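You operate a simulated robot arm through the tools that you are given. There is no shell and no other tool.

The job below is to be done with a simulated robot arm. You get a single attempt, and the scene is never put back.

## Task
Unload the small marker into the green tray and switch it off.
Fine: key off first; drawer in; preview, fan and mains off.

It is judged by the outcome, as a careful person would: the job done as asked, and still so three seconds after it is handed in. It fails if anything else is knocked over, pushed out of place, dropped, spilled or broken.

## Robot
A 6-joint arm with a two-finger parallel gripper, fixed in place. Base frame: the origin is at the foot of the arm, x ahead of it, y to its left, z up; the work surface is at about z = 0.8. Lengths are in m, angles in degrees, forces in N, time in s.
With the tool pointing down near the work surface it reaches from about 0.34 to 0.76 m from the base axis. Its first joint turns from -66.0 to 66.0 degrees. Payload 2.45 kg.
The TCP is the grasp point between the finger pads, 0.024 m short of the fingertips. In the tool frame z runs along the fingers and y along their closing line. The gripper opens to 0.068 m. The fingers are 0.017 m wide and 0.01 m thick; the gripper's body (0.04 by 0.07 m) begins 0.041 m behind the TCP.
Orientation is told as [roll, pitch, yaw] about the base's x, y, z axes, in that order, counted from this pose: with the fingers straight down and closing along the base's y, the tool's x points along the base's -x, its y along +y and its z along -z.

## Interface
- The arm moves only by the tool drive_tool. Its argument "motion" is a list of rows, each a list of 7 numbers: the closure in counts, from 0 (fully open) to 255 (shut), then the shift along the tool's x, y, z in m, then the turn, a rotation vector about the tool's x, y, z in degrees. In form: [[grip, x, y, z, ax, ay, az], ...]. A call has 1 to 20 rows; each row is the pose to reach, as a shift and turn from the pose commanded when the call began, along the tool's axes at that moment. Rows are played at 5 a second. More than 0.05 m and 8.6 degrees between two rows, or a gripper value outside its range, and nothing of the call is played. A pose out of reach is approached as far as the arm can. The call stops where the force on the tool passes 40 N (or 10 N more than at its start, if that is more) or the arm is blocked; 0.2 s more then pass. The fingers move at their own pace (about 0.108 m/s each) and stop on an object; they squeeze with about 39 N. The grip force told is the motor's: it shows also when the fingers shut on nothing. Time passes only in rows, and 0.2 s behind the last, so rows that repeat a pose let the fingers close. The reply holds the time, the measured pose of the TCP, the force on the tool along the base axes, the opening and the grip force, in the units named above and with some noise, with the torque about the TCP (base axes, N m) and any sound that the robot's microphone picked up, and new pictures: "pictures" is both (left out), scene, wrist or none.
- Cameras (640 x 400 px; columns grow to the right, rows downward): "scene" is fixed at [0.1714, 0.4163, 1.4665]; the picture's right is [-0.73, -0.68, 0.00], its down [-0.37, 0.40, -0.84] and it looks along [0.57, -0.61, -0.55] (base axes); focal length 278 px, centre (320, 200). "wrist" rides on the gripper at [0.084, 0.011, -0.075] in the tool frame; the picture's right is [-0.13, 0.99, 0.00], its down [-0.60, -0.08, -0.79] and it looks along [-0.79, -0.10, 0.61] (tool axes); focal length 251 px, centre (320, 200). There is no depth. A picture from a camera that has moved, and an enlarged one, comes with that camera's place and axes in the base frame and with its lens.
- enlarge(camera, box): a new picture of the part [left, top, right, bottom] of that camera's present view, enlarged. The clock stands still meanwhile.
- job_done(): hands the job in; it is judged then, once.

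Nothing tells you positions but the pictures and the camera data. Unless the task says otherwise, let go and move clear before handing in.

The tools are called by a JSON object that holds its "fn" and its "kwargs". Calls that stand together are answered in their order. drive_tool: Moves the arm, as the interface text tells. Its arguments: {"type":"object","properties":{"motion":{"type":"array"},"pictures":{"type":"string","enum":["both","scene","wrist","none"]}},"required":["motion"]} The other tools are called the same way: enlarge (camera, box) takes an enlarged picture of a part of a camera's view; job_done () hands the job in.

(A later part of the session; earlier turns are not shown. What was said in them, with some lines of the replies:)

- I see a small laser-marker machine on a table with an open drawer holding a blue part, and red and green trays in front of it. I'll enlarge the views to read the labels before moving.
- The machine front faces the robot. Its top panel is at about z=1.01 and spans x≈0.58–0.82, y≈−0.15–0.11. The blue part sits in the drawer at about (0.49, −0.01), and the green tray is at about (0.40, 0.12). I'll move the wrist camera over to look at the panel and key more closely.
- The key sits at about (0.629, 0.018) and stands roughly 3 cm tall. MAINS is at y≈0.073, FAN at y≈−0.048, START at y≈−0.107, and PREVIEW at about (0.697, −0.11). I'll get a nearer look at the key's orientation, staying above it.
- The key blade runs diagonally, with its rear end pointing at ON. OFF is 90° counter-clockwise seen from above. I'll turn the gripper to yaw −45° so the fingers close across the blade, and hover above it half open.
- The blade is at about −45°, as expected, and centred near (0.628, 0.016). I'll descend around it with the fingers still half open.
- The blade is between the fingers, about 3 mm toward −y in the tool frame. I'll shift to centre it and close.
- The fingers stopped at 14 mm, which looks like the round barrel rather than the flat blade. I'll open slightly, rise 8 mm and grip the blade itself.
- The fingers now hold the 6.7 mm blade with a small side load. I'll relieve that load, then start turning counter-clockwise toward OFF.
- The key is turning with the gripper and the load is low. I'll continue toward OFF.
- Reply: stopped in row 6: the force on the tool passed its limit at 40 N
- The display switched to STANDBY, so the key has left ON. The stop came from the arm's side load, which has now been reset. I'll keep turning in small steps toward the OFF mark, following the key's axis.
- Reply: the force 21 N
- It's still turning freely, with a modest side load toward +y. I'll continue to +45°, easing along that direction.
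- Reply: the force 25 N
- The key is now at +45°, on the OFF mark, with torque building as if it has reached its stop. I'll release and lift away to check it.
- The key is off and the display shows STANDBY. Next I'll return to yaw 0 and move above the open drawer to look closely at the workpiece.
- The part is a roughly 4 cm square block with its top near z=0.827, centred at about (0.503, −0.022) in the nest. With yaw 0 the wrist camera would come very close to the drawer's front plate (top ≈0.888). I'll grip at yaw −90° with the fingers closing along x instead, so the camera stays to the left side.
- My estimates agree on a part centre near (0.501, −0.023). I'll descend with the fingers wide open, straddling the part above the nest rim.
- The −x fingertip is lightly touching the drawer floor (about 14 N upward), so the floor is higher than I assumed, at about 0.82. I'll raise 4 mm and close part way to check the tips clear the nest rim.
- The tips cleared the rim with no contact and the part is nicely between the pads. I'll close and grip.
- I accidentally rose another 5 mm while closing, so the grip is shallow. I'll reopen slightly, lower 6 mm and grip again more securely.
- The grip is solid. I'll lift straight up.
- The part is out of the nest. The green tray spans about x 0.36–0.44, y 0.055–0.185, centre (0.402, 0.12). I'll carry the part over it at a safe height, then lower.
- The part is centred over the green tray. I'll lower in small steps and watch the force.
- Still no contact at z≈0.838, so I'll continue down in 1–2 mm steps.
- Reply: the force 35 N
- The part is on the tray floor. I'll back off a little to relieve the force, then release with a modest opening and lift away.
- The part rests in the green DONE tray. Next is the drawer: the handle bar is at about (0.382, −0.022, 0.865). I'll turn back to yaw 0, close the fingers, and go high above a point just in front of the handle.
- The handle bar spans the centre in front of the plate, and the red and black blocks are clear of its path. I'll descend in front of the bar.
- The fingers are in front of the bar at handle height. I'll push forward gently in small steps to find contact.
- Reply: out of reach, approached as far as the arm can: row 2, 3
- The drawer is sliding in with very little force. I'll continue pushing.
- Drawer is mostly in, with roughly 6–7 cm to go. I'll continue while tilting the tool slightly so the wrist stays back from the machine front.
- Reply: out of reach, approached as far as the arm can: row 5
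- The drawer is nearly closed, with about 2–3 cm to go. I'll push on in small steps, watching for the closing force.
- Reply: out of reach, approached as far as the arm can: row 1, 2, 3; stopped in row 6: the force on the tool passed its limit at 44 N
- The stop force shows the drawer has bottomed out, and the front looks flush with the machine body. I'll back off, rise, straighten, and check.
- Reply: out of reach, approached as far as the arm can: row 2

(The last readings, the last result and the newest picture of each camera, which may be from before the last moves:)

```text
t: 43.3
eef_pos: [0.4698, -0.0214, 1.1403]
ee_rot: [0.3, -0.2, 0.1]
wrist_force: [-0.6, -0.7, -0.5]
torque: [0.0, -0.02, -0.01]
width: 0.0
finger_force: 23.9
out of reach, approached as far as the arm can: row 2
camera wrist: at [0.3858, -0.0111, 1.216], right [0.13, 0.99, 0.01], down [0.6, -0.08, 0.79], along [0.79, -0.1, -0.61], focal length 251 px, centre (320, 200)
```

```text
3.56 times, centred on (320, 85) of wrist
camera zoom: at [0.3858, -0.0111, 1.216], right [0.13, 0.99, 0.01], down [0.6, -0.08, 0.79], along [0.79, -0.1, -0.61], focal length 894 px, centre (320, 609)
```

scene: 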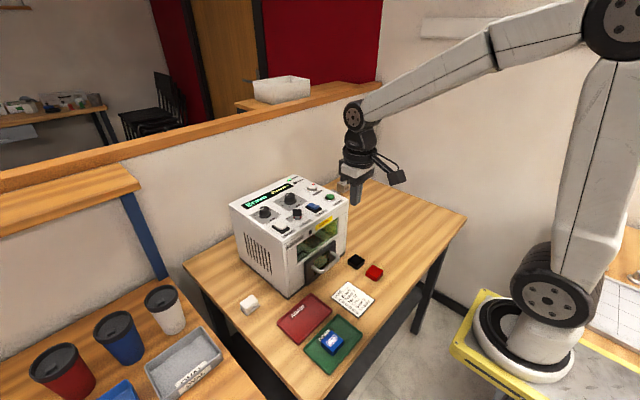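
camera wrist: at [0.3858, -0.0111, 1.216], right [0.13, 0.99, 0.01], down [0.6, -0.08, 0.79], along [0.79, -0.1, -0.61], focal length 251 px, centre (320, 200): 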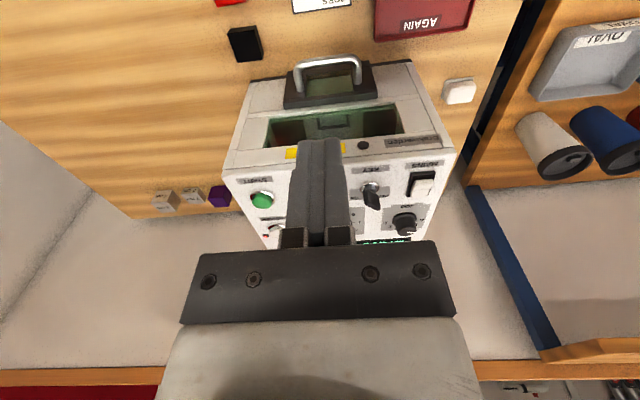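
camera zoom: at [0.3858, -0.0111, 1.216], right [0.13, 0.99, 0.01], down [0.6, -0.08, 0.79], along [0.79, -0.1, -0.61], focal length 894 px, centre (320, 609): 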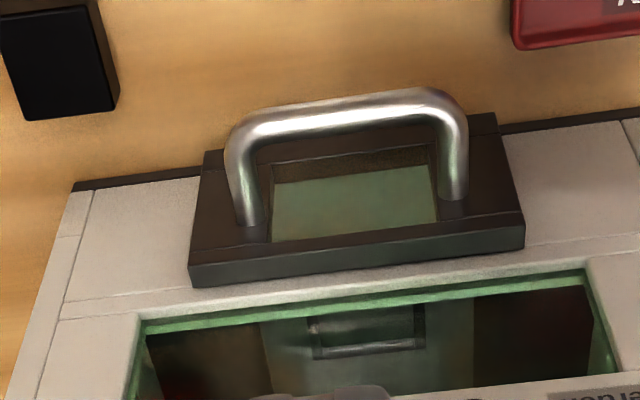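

The drawer is shut flush. The preview LED is lit, and the fan and mains rockers still need switching. I'll get a close view of them from above the panel's front edge.

{"fn": "drive_tool", "kwargs": {"motion": [[255, -0.03, 0.01, 0.006, 0, 0, 0], [255, -0.06, 0.021, 0.013, 0, 0, 0], [255, -0.09, 0.0314, 0.02, 0, 0, 0], [255, -0.09, 0.0314, 0.02, 0, 0, 0]], "pictures": "wrist"}}

{"fn": "enlarge", "kwargs": {"camera": "wrist", "box": [180, 100, 320, 240]}}

{"fn": "enlarge", "kwargs": {"camera": "wrist", "box": [330, 90, 470, 200]}}

```text
t: 44.3
eef_pos: [0.5624, 0.0085, 1.1181]
ee_rot: [0.4, -0.1, 0.2]
wrist_force: [-0.6, -0.1, -0.4]
torque: [0.0, -0.01, 0.01]
width: 0.0
finger_force: 23.6
camera wrist: at [0.479, 0.0198, 1.193], right [0.13, 0.99, 0.01], down [0.6, -0.08, 0.79], along [0.79, -0.1, -0.61], focal length 251 px, centre (320, 200)
```

wrist: 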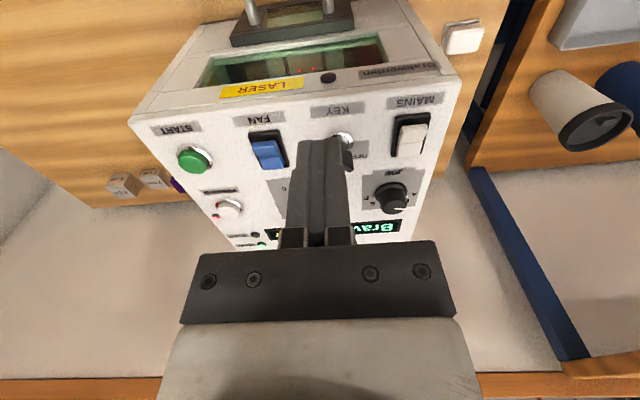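

```text
2.86 times, centred on (250, 170) of wrist
camera zoom: at [0.479, 0.0198, 1.193], right [0.13, 0.99, 0.01], down [0.6, -0.08, 0.79], along [0.79, -0.1, -0.61], focal length 718 px, centre (520, 286)
```

zoom: 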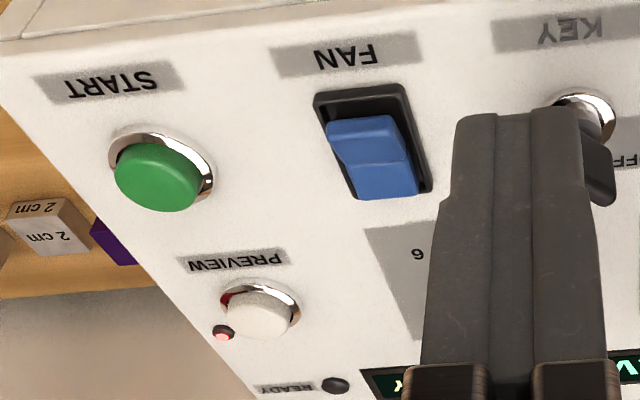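

```text
3.64 times, centred on (400, 145) of wrist
camera zoom: at [0.479, 0.0198, 1.193], right [0.13, 0.99, 0.01], down [0.6, -0.08, 0.79], along [0.79, -0.1, -0.61], focal length 914 px, centre (29, 400)
```

zoom: 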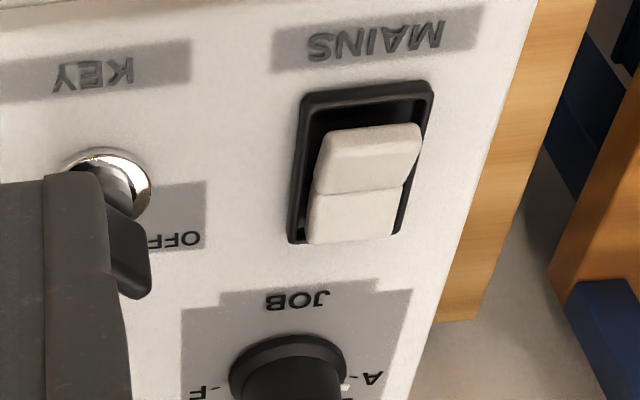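

{"fn": "enlarge", "kwargs": {"camera": "scene", "box": [304, 198, 328, 216]}}

{"fn": "enlarge", "kwargs": {"camera": "scene", "box": [268, 216, 298, 238]}}

{"fn": "enlarge", "kwargs": {"camera": "wrist", "box": [240, 120, 300, 180]}}

{"fn": "enlarge", "kwargs": {"camera": "wrist", "box": [200, 180, 260, 230]}}

```text
16.00 times, centred on (316, 207) of scene
camera zoom: at [0.1715, 0.4163, 1.4665], right [-0.73, -0.68, 0.0], down [-0.37, 0.4, -0.84], along [0.57, -0.61, -0.55], focal length 4450 px, centre (384, 88)
```

zoom: 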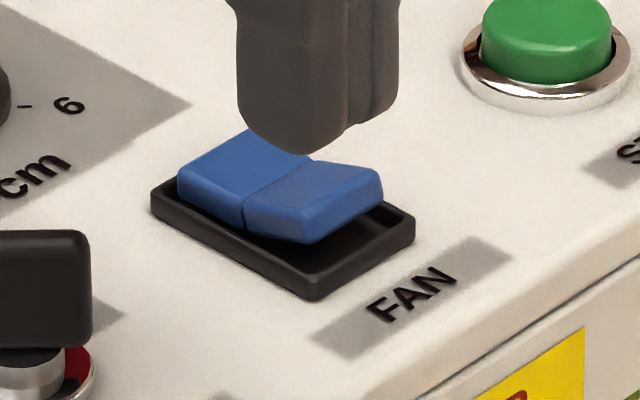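

```text
16.00 times, centred on (283, 227) of scene
camera zoom: at [0.1715, 0.4163, 1.4665], right [-0.73, -0.68, 0.0], down [-0.37, 0.4, -0.84], along [0.57, -0.61, -0.55], focal length 4450 px, centre (912, -232)
```

zoom: 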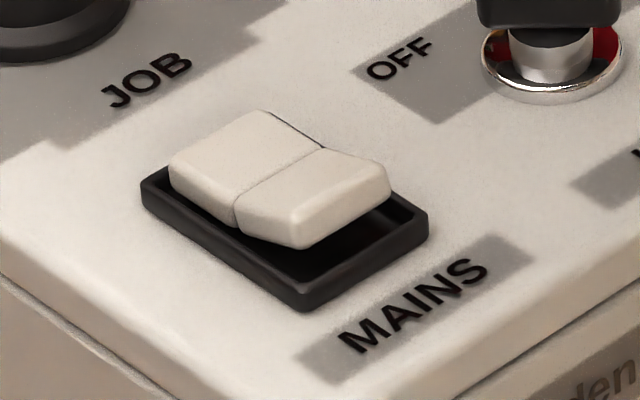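

```text
6.67 times, centred on (270, 150) of wrist
camera zoom: at [0.479, 0.0198, 1.193], right [0.13, 0.99, 0.01], down [0.6, -0.08, 0.79], along [0.79, -0.1, -0.61], focal length 1676 px, centre (653, 533)
```

zoom: 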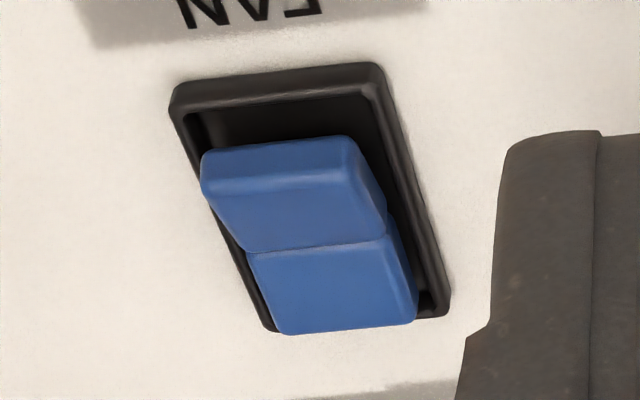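

```text
8.00 times, centred on (230, 205) of wrist
camera zoom: at [0.479, 0.0198, 1.193], right [0.13, 0.99, 0.01], down [0.6, -0.08, 0.79], along [0.79, -0.1, -0.61], focal length 2012 px, centre (1040, 160)
```

zoom: 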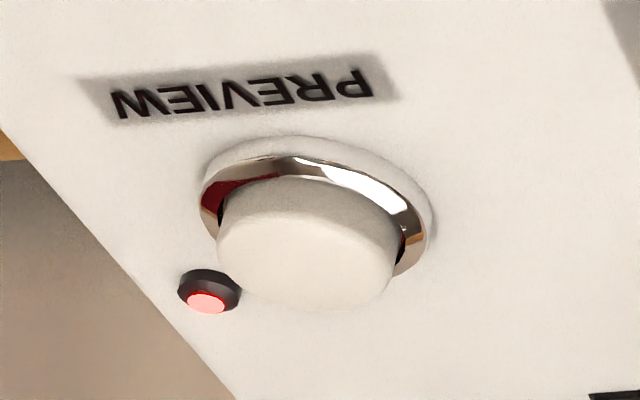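

Both rockers have their rear half pressed (on) and the front half raised, so off means pressing the front half. Preview is a push button at about (0.703, −0.117) with its red LED lit. I'll hover over preview first.

{"fn": "drive_tool", "kwargs": {"motion": [[255, -0.028, -0.025, 0, 0, 0, 0], [255, -0.056, -0.05, 0, 0, 0, 0], [255, -0.084, -0.075, 0.004, 0, 0, 0], [255, -0.112, -0.1, 0.01, 0, 0, 0], [255, -0.1406, -0.1255, 0.02, 0, 0, 0], [255, -0.1406, -0.1255, 0.03, 0, 0, 0], [255, -0.1406, -0.1255, 0.03, 0, 0, 0]], "pictures": "both"}}

{"fn": "enlarge", "kwargs": {"camera": "scene", "box": [290, 160, 350, 210]}}

{"fn": "enlarge", "kwargs": {"camera": "wrist", "box": [230, 80, 410, 200]}}

```text
t: 45.9
eef_pos: [0.7042, -0.1161, 1.0882]
ee_rot: [0.3, -0.3, 0.0]
wrist_force: [-0.7, 0.0, -0.2]
torque: [-0.03, 0.02, 0.03]
width: 0.0
finger_force: 23.9
camera wrist: at [0.6205, -0.1063, 1.163], right [0.13, 0.99, 0.01], down [0.6, -0.08, 0.79], along [0.79, -0.1, -0.61], focal length 251 px, centre (320, 200)
```

scene: 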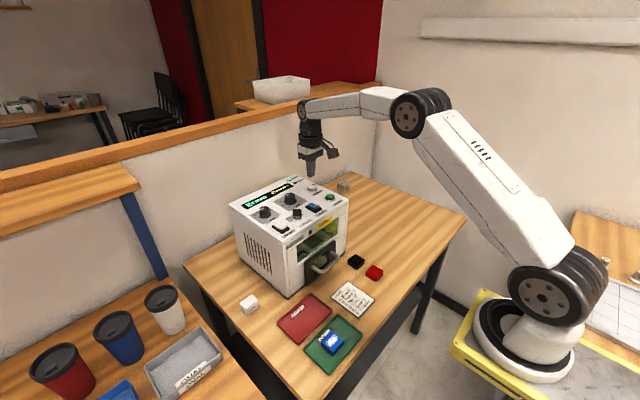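
wrist: 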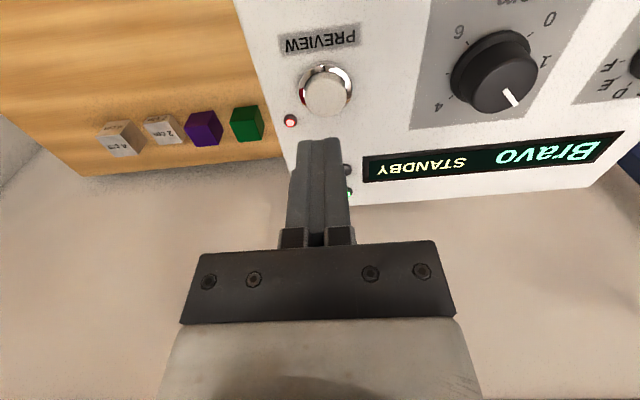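

```text
8.00 times, centred on (320, 185) of scene
camera zoom: at [0.1715, 0.4163, 1.4665], right [-0.73, -0.68, 0.0], down [-0.37, 0.4, -0.84], along [0.57, -0.61, -0.55], focal length 2225 px, centre (320, 320)
```

zoom: 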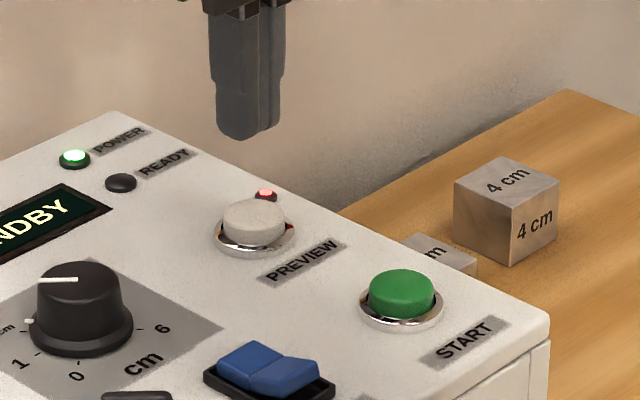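

```text
3.33 times, centred on (320, 140) of wrist
camera zoom: at [0.6205, -0.1063, 1.163], right [0.13, 0.99, 0.01], down [0.6, -0.08, 0.79], along [0.79, -0.1, -0.61], focal length 838 px, centre (320, 400)
```

zoom: 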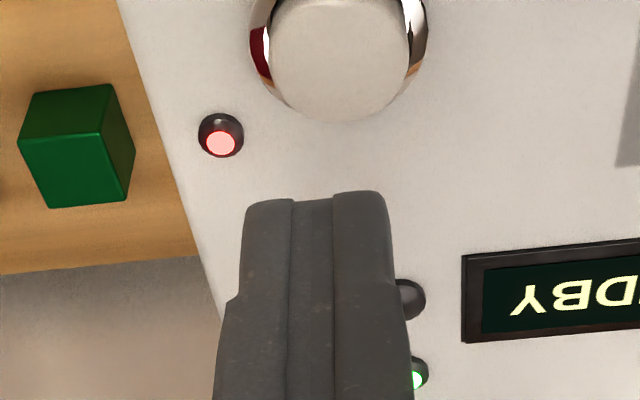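

The button centre is about (0.700, −0.1135), so I'll shift slightly and descend to just above it, then press slowly.

{"fn": "drive_tool", "kwargs": {"motion": [[255, 0.004, 0.0025, 0.012, 0, 0, 0], [255, 0.004, 0.0025, 0.024, 0, 0, 0], [255, 0.004, 0.0025, 0.033, 0, 0, 0], [255, 0.004, 0.0025, 0.033, 0, 0, 0]], "pictures": "both"}}

{"fn": "enlarge", "kwargs": {"camera": "scene", "box": [290, 160, 350, 210]}}

{"fn": "enlarge", "kwargs": {"camera": "wrist", "box": [230, 80, 410, 200]}}

```text
t: 46.9
eef_pos: [0.701, -0.1133, 1.0535]
ee_rot: [0.2, -0.2, 0.2]
wrist_force: [0.2, 0.1, 1.9]
torque: [-0.01, 0.02, -0.05]
width: 0.0001
finger_force: 23.3
camera wrist: at [0.6165, -0.1027, 1.1305], right [0.13, 0.99, 0.01], down [0.6, -0.08, 0.79], along [0.79, -0.1, -0.61], focal length 251 px, centre (320, 200)
```

scene: 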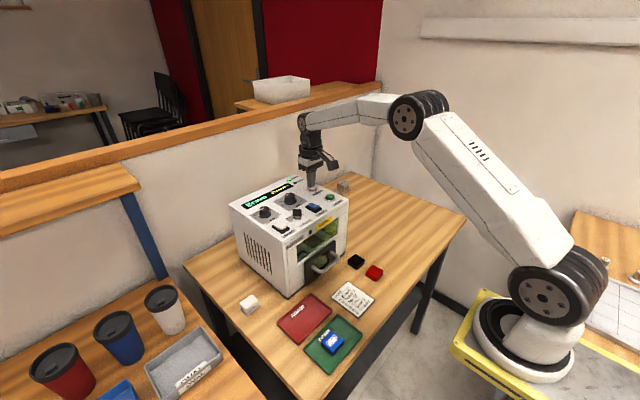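
wrist: 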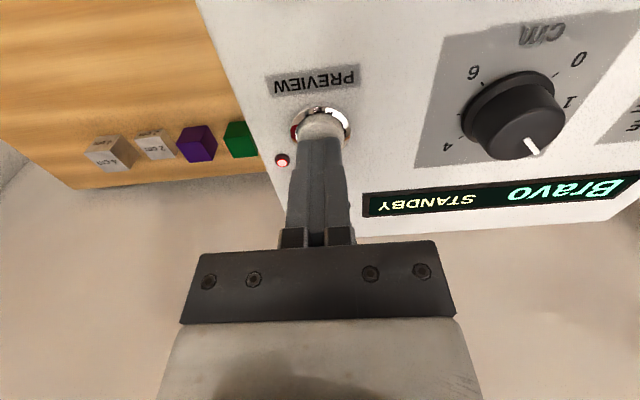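

```text
8.00 times, centred on (320, 185) of scene
camera zoom: at [0.1714, 0.4163, 1.4665], right [-0.73, -0.68, 0.0], down [-0.37, 0.4, -0.84], along [0.57, -0.61, -0.55], focal length 2225 px, centre (320, 320)
```

zoom: 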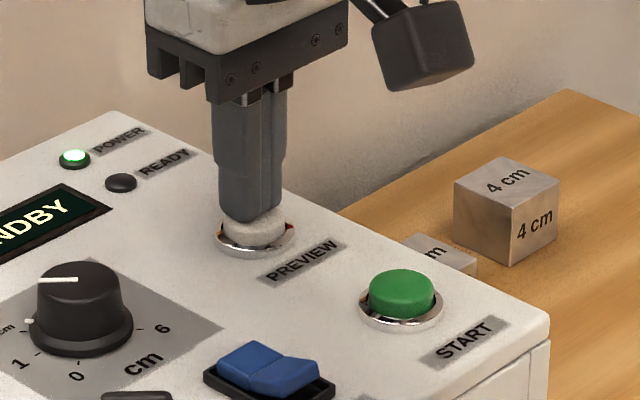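

```text
3.33 times, centred on (320, 140) of wrist
camera zoom: at [0.6165, -0.1027, 1.1305], right [0.13, 0.99, 0.01], down [0.6, -0.08, 0.79], along [0.79, -0.1, -0.61], focal length 838 px, centre (320, 400)
```

zoom: 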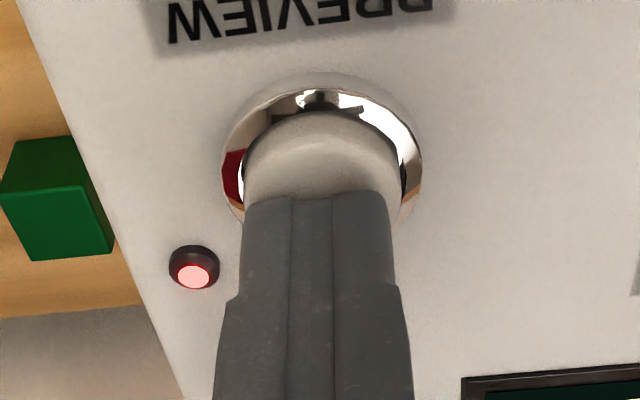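

The fingertips are touching the button (about 2 N). I'll press in 1 mm steps and watch the LED.

{"fn": "drive_tool", "kwargs": {"motion": [[255, 0.002, 0, 0.001, 0, 0, 0], [255, 0.002, 0, 0.002, 0, 0, 0], [255, 0.002, 0, 0.003, 0, 0, 0]], "pictures": "wrist"}}

```text
t: 47.7
eef_pos: [0.6979, -0.1121, 1.0523]
ee_rot: [0.3, -0.3, 0.1]
wrist_force: [0.1, 0.6, 2.5]
torque: [-0.01, -0.07, -0.02]
width: 0.0001
finger_force: 23.0
heard: click
camera wrist: at [0.6138, -0.1026, 1.128], right [0.13, 0.99, 0.01], down [0.6, -0.08, 0.8], along [0.79, -0.1, -0.61], focal length 251 px, centre (320, 200)
```

wrist: 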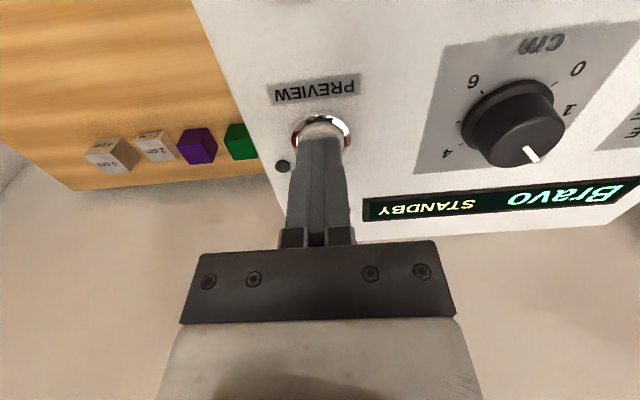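

Click heard and the LED is out, so preview is off. I'll lift and move over the front half of the FAN rocker.

{"fn": "drive_tool", "kwargs": {"motion": [[255, 0, 0, -0.02, 0, 0, 0], [255, 0, 0, -0.045, 0, 0, 0], [255, 0.028, 0.021, -0.045, 0, 0, 0], [255, 0.057, 0.043, -0.045, 0, 0, 0], [255, 0.085, 0.064, -0.045, 0, 0, 0], [255, 0.085, 0.064, -0.03, 0, 0, 0], [255, 0.085, 0.064, -0.03, 0, 0, 0]], "pictures": "both"}}

{"fn": "enlarge", "kwargs": {"camera": "scene", "box": [290, 170, 350, 220]}}

{"fn": "enlarge", "kwargs": {"camera": "wrist", "box": [230, 60, 410, 180]}}

```text
t: 49.3
eef_pos: [0.6133, -0.0483, 1.0823]
ee_rot: [0.5, -0.3, 0.1]
wrist_force: [-0.4, -0.3, -0.3]
torque: [0.01, -0.04, 0.0]
width: 0.0002
finger_force: 23.2
camera wrist: at [0.5285, -0.0383, 1.1578], right [0.13, 0.99, 0.01], down [0.6, -0.08, 0.79], along [0.79, -0.1, -0.61], focal length 251 px, centre (320, 200)
```

scene: 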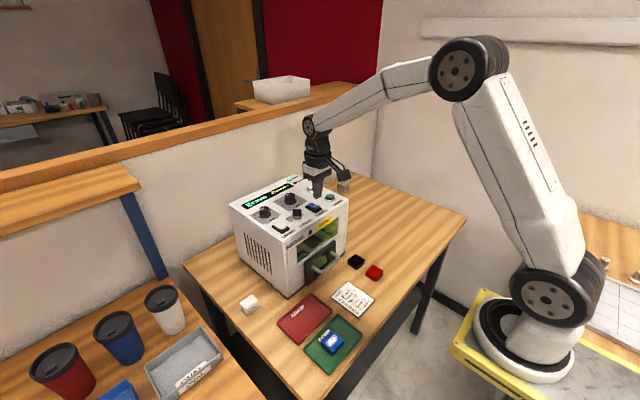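
wrist: 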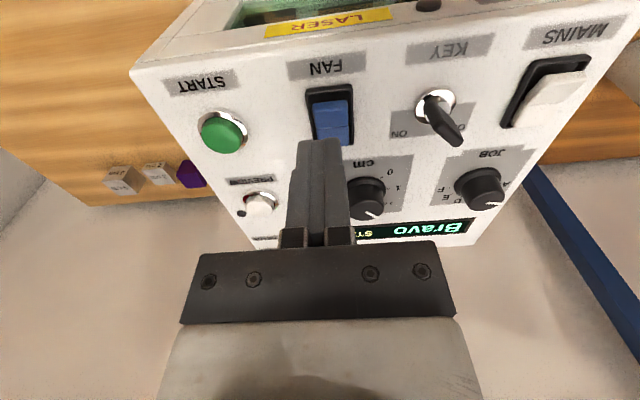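

```text
8.00 times, centred on (320, 195) of scene
camera zoom: at [0.1714, 0.4163, 1.4665], right [-0.73, -0.68, 0.0], down [-0.37, 0.4, -0.84], along [0.57, -0.61, -0.55], focal length 2225 px, centre (320, 240)
```

zoom: 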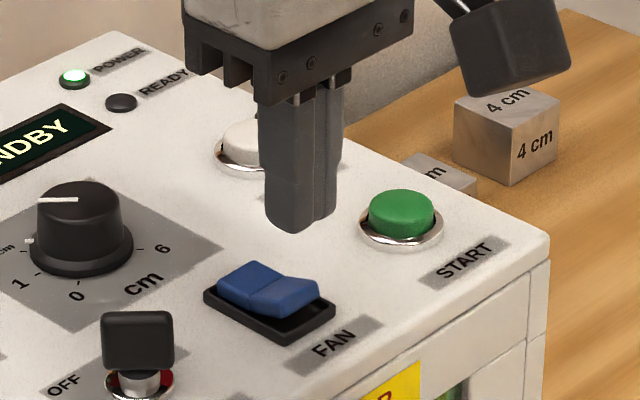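

```text
3.33 times, centred on (320, 120) of wrist
camera zoom: at [0.5285, -0.0383, 1.1578], right [0.13, 0.99, 0.01], down [0.6, -0.08, 0.79], along [0.79, -0.1, -0.61], focal length 838 px, centre (320, 467)
```

zoom: 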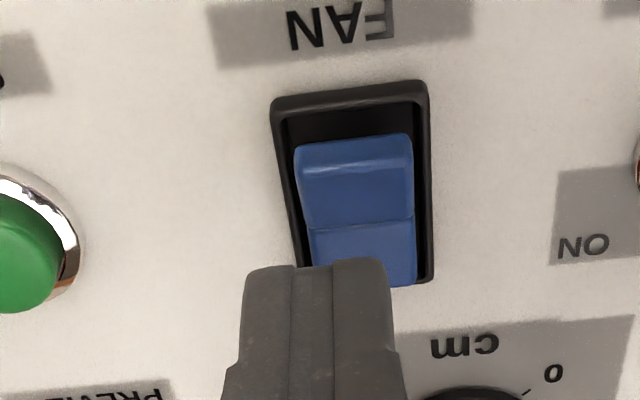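

The fan rocker's centre line is about 6 mm further toward +y than my tool, and its raised front ridge is near x≈0.613. I'll correct that, descend to just above, then press slowly.

{"fn": "drive_tool", "kwargs": {"motion": [[255, -0.003, 0.0055, 0.01, 0, 0, 0], [255, -0.003, 0.0055, 0.02, 0, 0, 0], [255, -0.003, 0.0055, 0.027, 0, 0, 0], [255, -0.003, 0.0055, 0.029, 0, 0, 0], [255, -0.003, 0.0055, 0.0305, 0, 0, 0], [255, -0.003, 0.0055, 0.032, 0, 0, 0]], "pictures": "both"}}

{"fn": "enlarge", "kwargs": {"camera": "scene", "box": [290, 170, 350, 220]}}

{"fn": "enlarge", "kwargs": {"camera": "wrist", "box": [230, 60, 410, 180]}}

```text
t: 50.8
eef_pos: [0.6175, -0.0432, 1.0549]
ee_rot: [0.3, -0.6, 0.1]
wrist_force: [-4.9, -0.2, 6.1]
torque: [-0.01, 0.07, -0.01]
width: 0.0
finger_force: 23.4
stopped in row 6: the force on the tool passed its limit at 42 N (the readings are from after the stop); the commanded pose is now the measured one
camera wrist: at [0.5323, -0.0333, 1.13], right [0.13, 0.99, 0.01], down [0.6, -0.08, 0.8], along [0.79, -0.1, -0.6], focal length 251 px, centre (320, 200)
```

scene: 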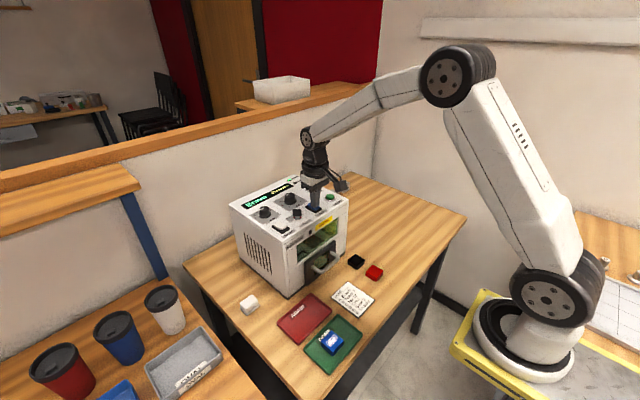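
wrist: 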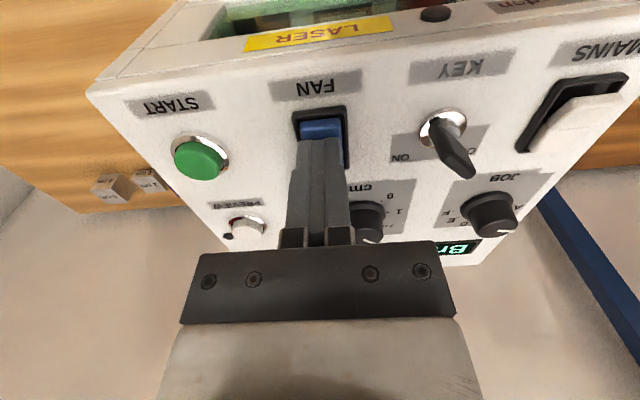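

```text
8.00 times, centred on (320, 195) of scene
camera zoom: at [0.1712, 0.4163, 1.4665], right [-0.73, -0.68, 0.0], down [-0.37, 0.4, -0.84], along [0.57, -0.61, -0.55], focal length 2225 px, centre (320, 240)
```

zoom: 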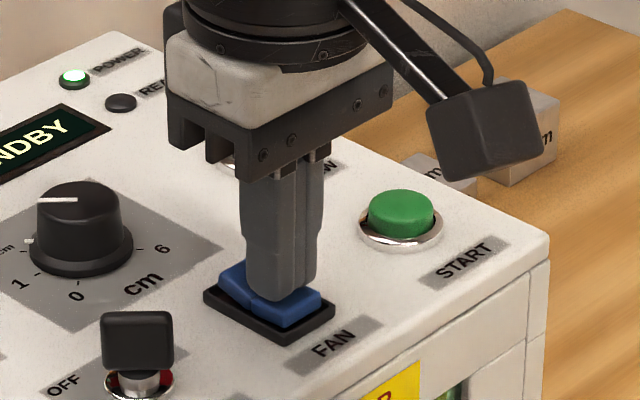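

```text
3.33 times, centred on (320, 120) of wrist
camera zoom: at [0.5323, -0.0333, 1.13], right [0.13, 0.99, 0.01], down [0.6, -0.08, 0.8], along [0.79, -0.1, -0.6], focal length 838 px, centre (320, 467)
```

zoom: 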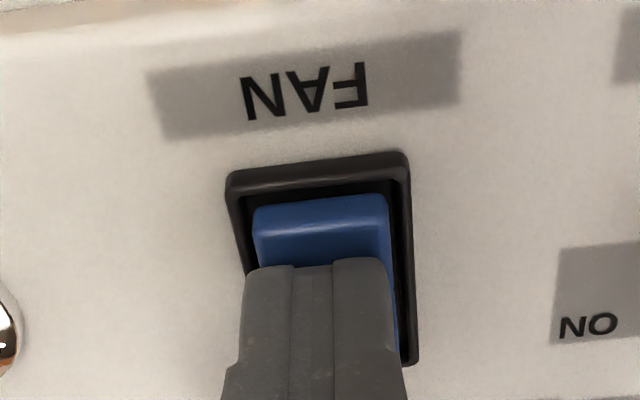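

The press point was too near the rocker's pivot and the force limit stopped it before any click. I'll lift, shift 5 mm toward the front end, and press again slowly.

{"fn": "drive_tool", "kwargs": {"motion": [[255, 0, 0, -0.006, 0, 0, 0], [255, 0.005, 0, -0.006, 0, 0, 0], [255, 0.005, 0, -0.002, 0, 0, 0], [255, 0.005, 0, -0.001, 0, 0, 0], [255, 0.005, 0, 0.0, 0, 0, 0], [255, 0.005, 0, 0.001, 0, 0, 0], [255, 0.005, 0, 0.002, 0, 0, 0]], "pictures": "both"}}

{"fn": "enlarge", "kwargs": {"camera": "scene", "box": [290, 170, 350, 220]}}

{"fn": "enlarge", "kwargs": {"camera": "wrist", "box": [230, 60, 410, 180]}}

```text
t: 52.4
eef_pos: [0.6121, -0.0421, 1.0541]
ee_rot: [0.3, -0.7, 0.1]
wrist_force: [-12.6, -5.0, 26.9]
torque: [-0.18, 0.49, 0.01]
width: 0.0002
finger_force: 23.4
camera wrist: at [0.5267, -0.0332, 1.1287], right [0.13, 0.99, 0.01], down [0.59, -0.08, 0.8], along [0.79, -0.1, -0.6], focal length 251 px, centre (320, 200)
```

scene: 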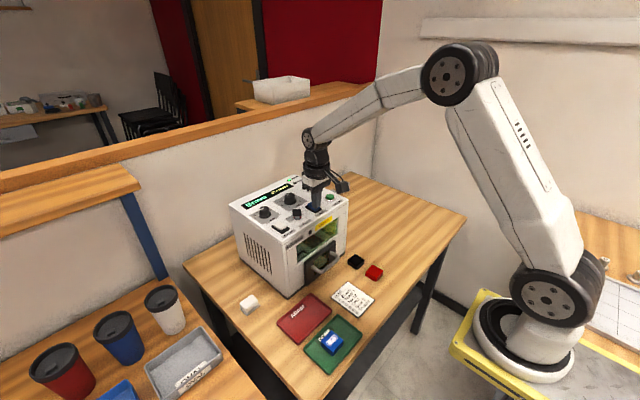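
wrist: 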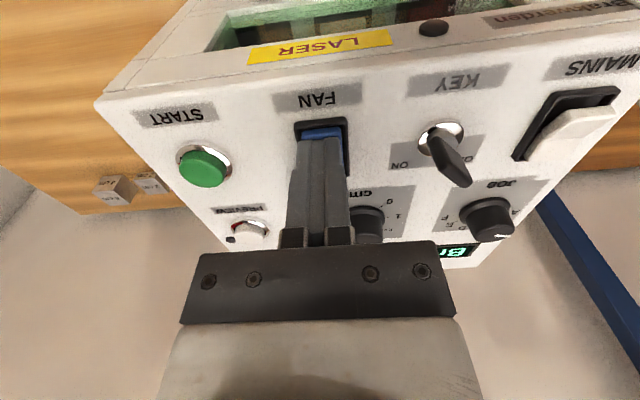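

```text
8.00 times, centred on (320, 195) of scene
camera zoom: at [0.1705, 0.4162, 1.4666], right [-0.73, -0.68, 0.0], down [-0.37, 0.4, -0.84], along [0.57, -0.61, -0.55], focal length 2225 px, centre (320, 240)
```

zoom: 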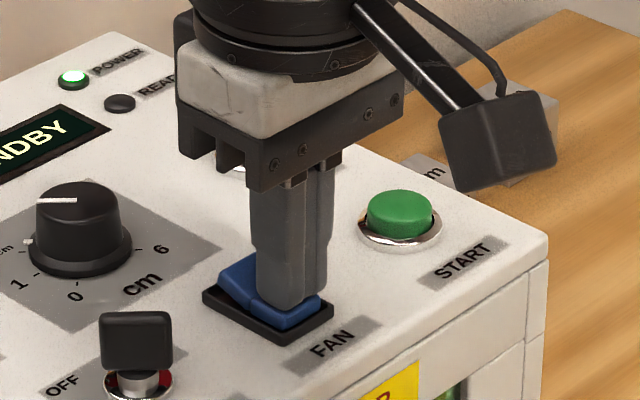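

```text
3.33 times, centred on (320, 120) of wrist
camera zoom: at [0.5267, -0.0332, 1.1287], right [0.13, 0.99, 0.01], down [0.59, -0.08, 0.8], along [0.79, -0.1, -0.6], focal length 838 px, centre (320, 467)
```

zoom: 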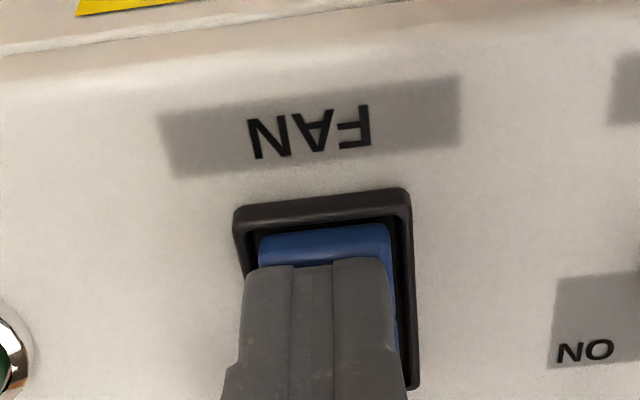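

The rocker may already have tipped over. I'll lift away to look before pressing any more.

{"fn": "drive_tool", "kwargs": {"motion": [[255, 0, 0, -0.006, 0, 0, 0], [255, 0, 0, -0.03, 0, 0, 0], [255, 0.03, 0.03, -0.05, 0, 0, 0], [255, 0.05, 0.05, -0.06, 0, 0, 0], [255, 0.05, 0.05, -0.06, 0, 0, 0]], "pictures": "wrist"}}

{"fn": "enlarge", "kwargs": {"camera": "scene", "box": [304, 198, 328, 216]}}

{"fn": "enlarge", "kwargs": {"camera": "scene", "box": [230, 165, 350, 245]}}

{"fn": "enlarge", "kwargs": {"camera": "wrist", "box": [180, 80, 320, 220]}}

```text
t: 53.6
eef_pos: [0.559, 0.0061, 1.111]
ee_rot: [0.3, -0.6, 0.1]
wrist_force: [-0.2, 0.0, -0.3]
torque: [0.0, -0.02, 0.01]
width: 0.0002
finger_force: 23.5
camera wrist: at [0.4741, 0.0157, 1.1865], right [0.13, 0.99, 0.01], down [0.6, -0.08, 0.8], along [0.79, -0.1, -0.6], focal length 251 px, centre (320, 200)
```

wrist: 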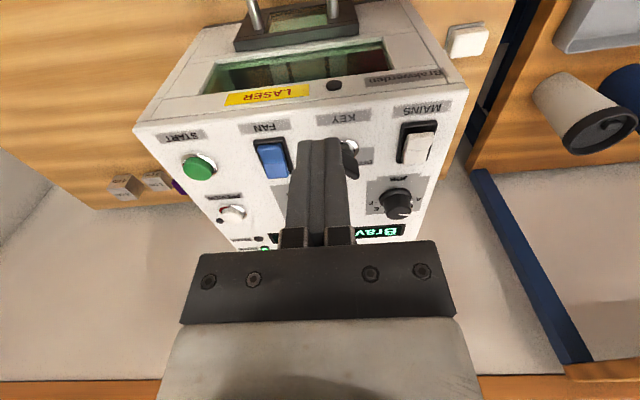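

```text
16.00 times, centred on (316, 207) of scene
camera zoom: at [0.1714, 0.4163, 1.4665], right [-0.73, -0.68, 0.0], down [-0.37, 0.4, -0.84], along [0.57, -0.61, -0.55], focal length 4450 px, centre (384, 88)
```

zoom: 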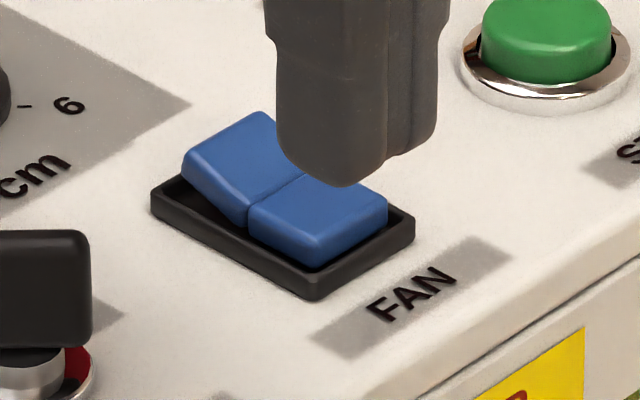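

```text
5.00 times, centred on (290, 205) of scene
camera zoom: at [0.1714, 0.4163, 1.4665], right [-0.73, -0.68, 0.0], down [-0.37, 0.4, -0.84], along [0.57, -0.61, -0.55], focal length 1390 px, centre (470, 175)
```

zoom: 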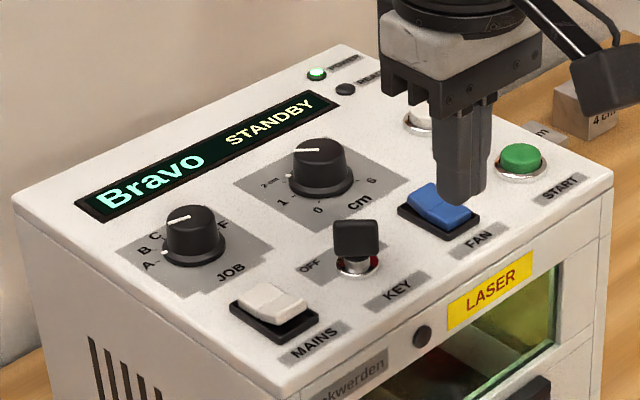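

```text
2.86 times, centred on (250, 150) of wrist
camera zoom: at [0.4741, 0.0157, 1.1865], right [0.13, 0.99, 0.01], down [0.6, -0.08, 0.8], along [0.79, -0.1, -0.6], focal length 718 px, centre (520, 343)
```

zoom: 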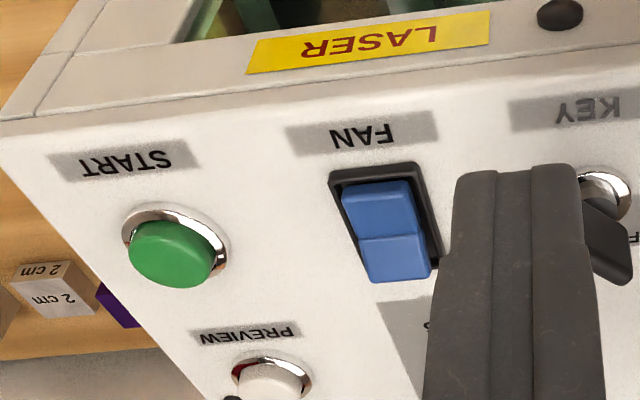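

The fan rocker has flipped, with its front half down (off). Next is the MAINS rocker, at about y≈0.076. I'll hover in front of it.

{"fn": "drive_tool", "kwargs": {"motion": [[255, -0.01, 0.035, 0, 0, 0, 0], [255, -0.03, 0.07, 0, 0, 0, 0], [255, -0.053, 0.07, 0.01, 0, 0, 0], [255, -0.053, 0.07, 0.029, 0, 0, 0], [255, -0.053, 0.07, 0.029, 0, 0, 0]], "pictures": "wrist"}}

{"fn": "enlarge", "kwargs": {"camera": "wrist", "box": [230, 60, 410, 180]}}

{"fn": "enlarge", "kwargs": {"camera": "scene", "box": [250, 190, 310, 240]}}

```text
t: 54.8
eef_pos: [0.6152, 0.0779, 1.0822]
ee_rot: [0.3, -0.7, 0.1]
wrist_force: [0.6, -0.1, 0.2]
torque: [0.0, -0.01, 0.04]
width: 0.0001
finger_force: 23.6
camera wrist: at [0.5305, 0.0884, 1.1574], right [0.13, 0.99, 0.01], down [0.6, -0.08, 0.8], along [0.79, -0.1, -0.6], focal length 251 px, centre (320, 200)
```

wrist: 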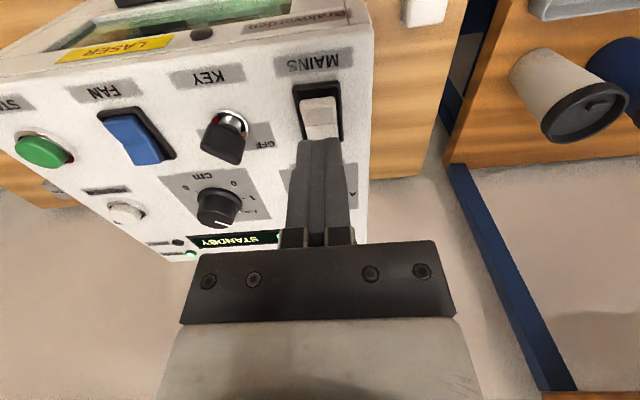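

```text
3.33 times, centred on (320, 120) of wrist
camera zoom: at [0.5305, 0.0884, 1.1574], right [0.13, 0.99, 0.01], down [0.6, -0.08, 0.8], along [0.79, -0.1, -0.6], focal length 838 px, centre (320, 467)
```

zoom: 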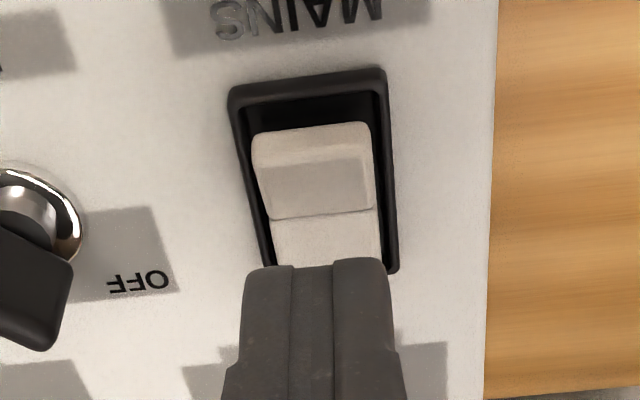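

```text
8.00 times, centred on (280, 215) of scene
camera zoom: at [0.1714, 0.4163, 1.4665], right [-0.73, -0.68, 0.0], down [-0.37, 0.4, -0.84], along [0.57, -0.61, -0.55], focal length 2225 px, centre (640, 80)
```

zoom: 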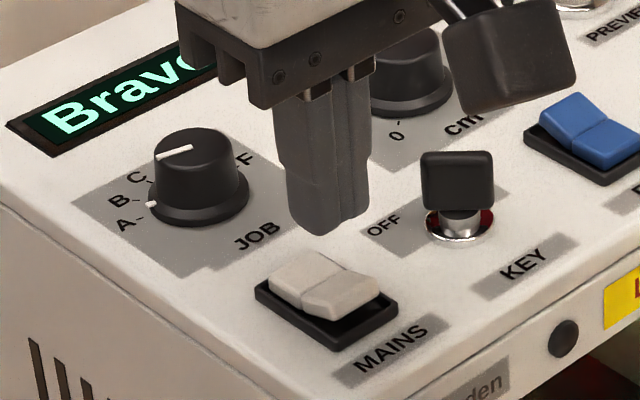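

The MAINS rocker is aligned with the tool. I'll go 3 mm toward its front end and press down in small steps.

{"fn": "drive_tool", "kwargs": {"motion": [[255, 0.0035, -0.0005, 0.01, 0, 0, 0], [255, 0.0035, -0.0005, 0.018, 0, 0, 0], [255, 0.0035, -0.0005, 0.021, 0, 0, 0], [255, 0.0035, -0.0005, 0.023, 0, 0, 0], [255, 0.0035, -0.0005, 0.0245, 0, 0, 0], [255, 0.0035, -0.0005, 0.026, 0, 0, 0], [255, 0.0035, -0.0005, 0.027, 0, 0, 0], [255, 0.0035, -0.0005, 0.028, 0, 0, 0]], "pictures": "wrist"}}

{"fn": "enlarge", "kwargs": {"camera": "scene", "box": [240, 170, 320, 240]}}

```text
t: 56.6
eef_pos: [0.6129, 0.0762, 1.0555]
ee_rot: [0.4, -0.7, 0.1]
wrist_force: [0.6, -0.1, -0.7]
torque: [0.01, 0.04, -0.01]
width: 0.0
finger_force: 23.3
camera wrist: at [0.5274, 0.0857, 1.1313], right [0.13, 0.99, 0.01], down [0.6, -0.08, 0.8], along [0.79, -0.1, -0.6], focal length 251 px, centre (320, 200)
```

wrist: 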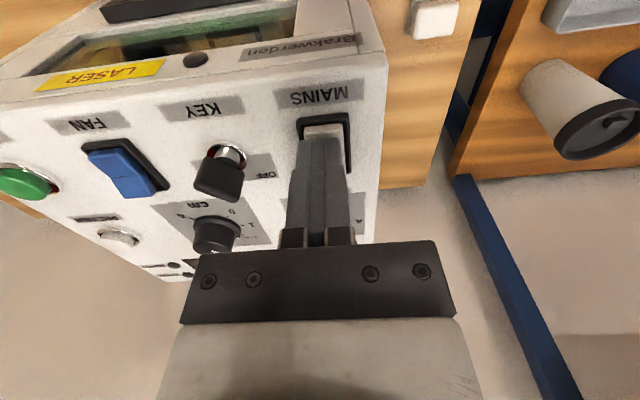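

```text
5.71 times, centred on (280, 205) of scene
camera zoom: at [0.1714, 0.4163, 1.4665], right [-0.73, -0.68, 0.0], down [-0.37, 0.4, -0.84], along [0.57, -0.61, -0.55], focal length 1589 px, centre (549, 171)
```

zoom: 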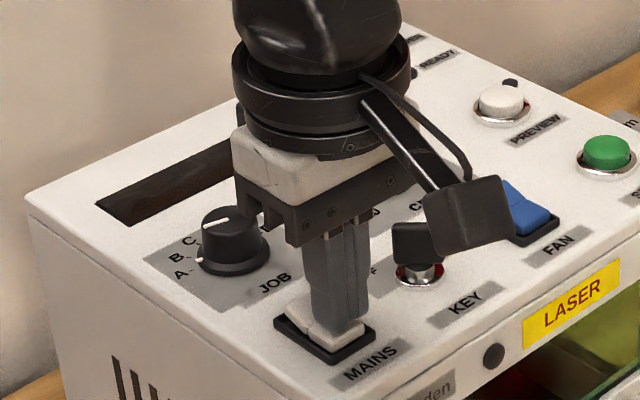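

The display went dark, so mains is off. I'll lift straight up, retreat, and verify everything.

{"fn": "drive_tool", "kwargs": {"motion": [[255, 0, 0, -0.01, 0, 0, 0], [255, 0, 0, -0.04, 0, 0, 0], [255, 0.02, 0, -0.08, 0, 0, 0], [200, 0.06, -0.01, -0.11, 0, 0, 0], [120, 0.1, -0.03, -0.13, 0, 0, 0], [60, 0.13, -0.06, -0.15, 0, 0, 0], [0, 0.15, -0.1, -0.17, 0, 0, 0], [0, 0.15, -0.15, -0.18, 0, 0, 0], [0, 0.15, -0.2, -0.18, 0, 0, 0], [0, 0.15, -0.2, -0.18, 0, 0, 0]], "pictures": "both"}}

{"fn": "enlarge", "kwargs": {"camera": "scene", "box": [230, 165, 350, 245]}}

{"fn": "enlarge", "kwargs": {"camera": "scene", "box": [230, 230, 410, 390]}}

{"fn": "enlarge", "kwargs": {"camera": "scene", "box": [268, 216, 298, 238]}}

```text
refused: row 4 steps farther than a row can; nothing moved
```

```text
5.00 times, centred on (290, 205) of scene
camera zoom: at [0.1714, 0.4163, 1.4665], right [-0.73, -0.68, 0.0], down [-0.37, 0.4, -0.84], along [0.57, -0.61, -0.55], focal length 1390 px, centre (470, 175)
```

zoom: 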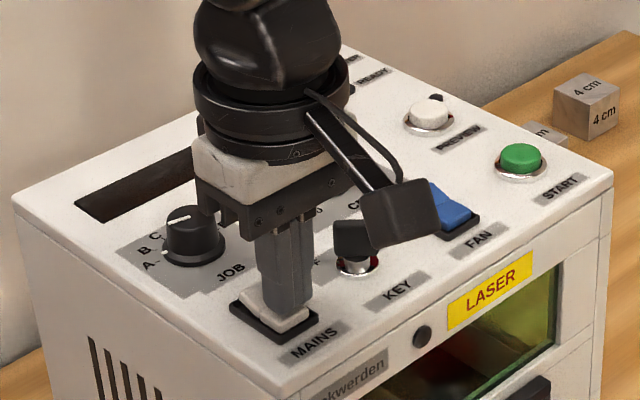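

```text
2.50 times, centred on (320, 310) of scene
camera zoom: at [0.1714, 0.4163, 1.4665], right [-0.73, -0.68, 0.0], down [-0.37, 0.4, -0.84], along [0.57, -0.61, -0.55], focal length 695 px, centre (320, -75)
```

zoom: 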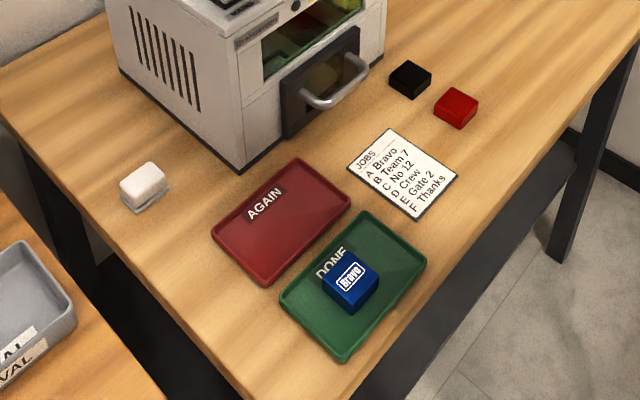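

```text
16.00 times, centred on (283, 227) of scene
camera zoom: at [0.1714, 0.4163, 1.4665], right [-0.73, -0.68, 0.0], down [-0.37, 0.4, -0.84], along [0.57, -0.61, -0.55], focal length 4450 px, centre (912, -232)
```

zoom: 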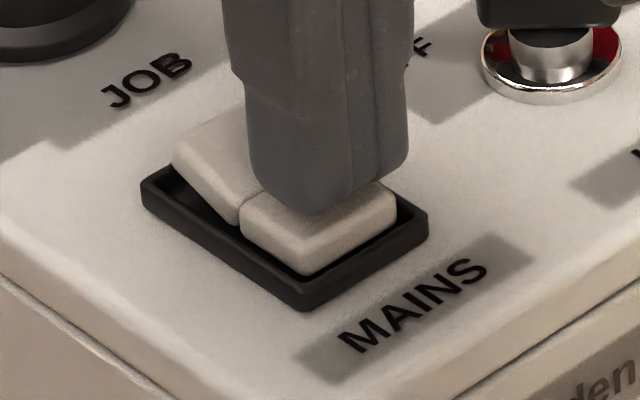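

The call was refused because one row was too long, and nothing moved. The mains rocker is flipped with its front half down. I'll retreat again with smaller steps.

{"fn": "drive_tool", "kwargs": {"motion": [[255, 0, 0, -0.01, 0, 0, 0], [255, 0, 0, -0.04, 0, 0, 0], [255, 0.01, 0, -0.075, 0, 0, 0], [255, 0.03, -0.005, -0.105, 0, 0, 0], [200, 0.06, -0.01, -0.125, 0, 0, 0], [120, 0.09, -0.025, -0.14, 0, 0, 0], [60, 0.115, -0.05, -0.155, 0, 0, 0], [0, 0.13, -0.085, -0.165, 0, 0, 0], [0, 0.14, -0.12, -0.17, 0, 0, 0], [0, 0.15, -0.16, -0.175, 0, 0, 0], [0, 0.15, -0.2, -0.18, 0, 0, 0], [0, 0.15, -0.2, -0.18, 0, 0, 0]], "pictures": "both"}}

{"fn": "enlarge", "kwargs": {"camera": "scene", "box": [230, 165, 350, 245]}}

{"fn": "enlarge", "kwargs": {"camera": "scene", "box": [230, 230, 410, 390]}}

{"fn": "enlarge", "kwargs": {"camera": "wrist", "box": [220, 40, 480, 220]}}

```text
t: 59.2
eef_pos: [0.459, -0.127, 1.2344]
ee_rot: [0.3, -0.6, 0.1]
wrist_force: [0.4, 0.0, 0.2]
torque: [0.01, 0.0, 0.02]
width: 0.0679
finger_force: 0.1
camera wrist: at [0.3748, -0.1187, 1.3093], right [0.13, 0.99, 0.01], down [0.6, -0.08, 0.8], along [0.79, -0.1, -0.6], focal length 251 px, centre (320, 200)
```

scene: 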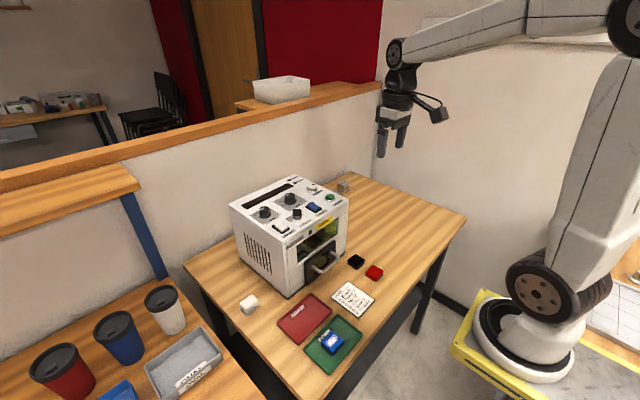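
wrist: 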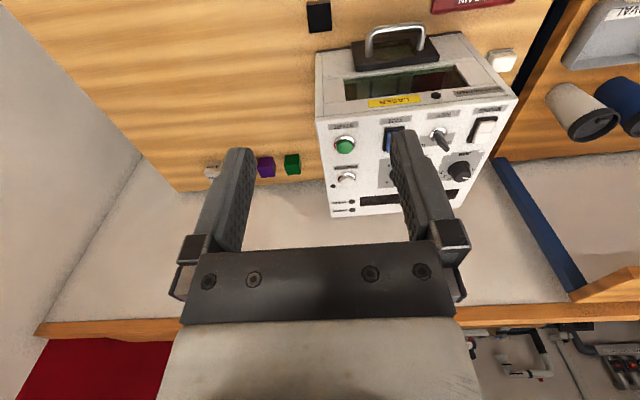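

```text
5.00 times, centred on (290, 205) of scene
camera zoom: at [0.1714, 0.4163, 1.4665], right [-0.73, -0.68, 0.0], down [-0.37, 0.4, -0.84], along [0.57, -0.61, -0.55], focal length 1390 px, centre (470, 175)
```

zoom: 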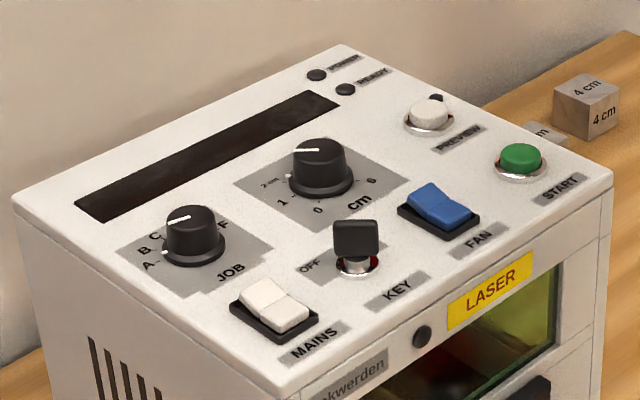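

```text
2.50 times, centred on (320, 310) of scene
camera zoom: at [0.1714, 0.4163, 1.4665], right [-0.73, -0.68, 0.0], down [-0.37, 0.4, -0.84], along [0.57, -0.61, -0.55], focal length 695 px, centre (320, -75)
```

zoom: 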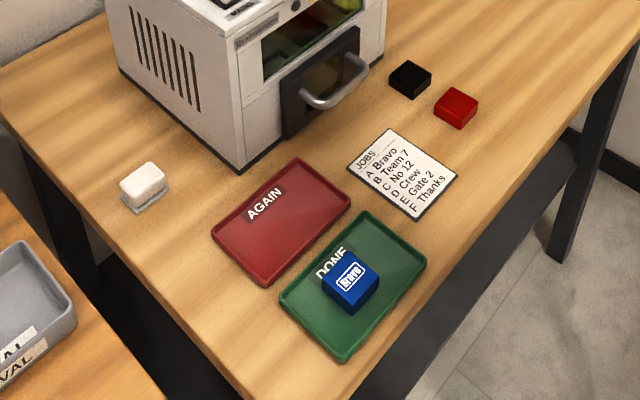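

```text
2.22 times, centred on (350, 130) of wrist
camera zoom: at [0.3748, -0.1187, 1.3093], right [0.13, 0.99, 0.01], down [0.6, -0.08, 0.8], along [0.79, -0.1, -0.6], focal length 559 px, centre (253, 356)
```

zoom: 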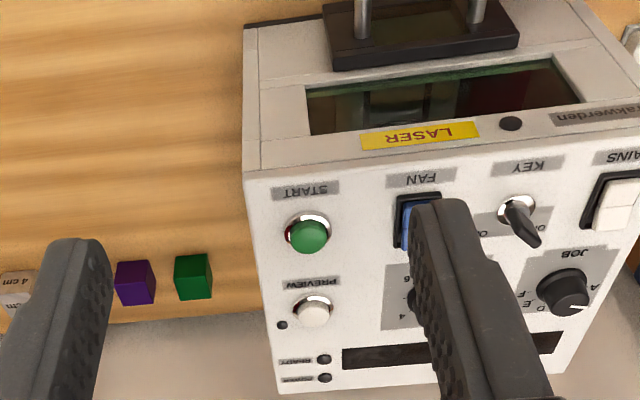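

All the checks pass: the key is at OFF, the blue part is in the green tray, and the drawer is shut. Preview, fan and mains are off with the display dark, and nothing else has moved. The arm is clear, so I'm handing it in.

{"fn": "job_done", "kwargs": {}}

```text
The job is handed in.
```

The marker is unloaded and switched off, and I've handed the job in. The final pictures show everything in place:

- **Key:** turned to OFF first. The display went to STANDBY.
- **Part:** the blue "Bravo" block was lifted from the drawer and now sits in the green DONE tray.
- **Drawer:** pushed fully in, flush with the front of the machine.
- **Preview:** pressed once. It clicked and its red light went out.
- **Fan:** the rocker is flipped to off. The first press was too close to its pivot and hit the force limit, so I pressed again nearer its front end.
- **Mains:** switched off last. The display and power light are dark.

The knobs, the trays, the job card and the loose blocks look undisturbed. The gripper is open and clear of the table.
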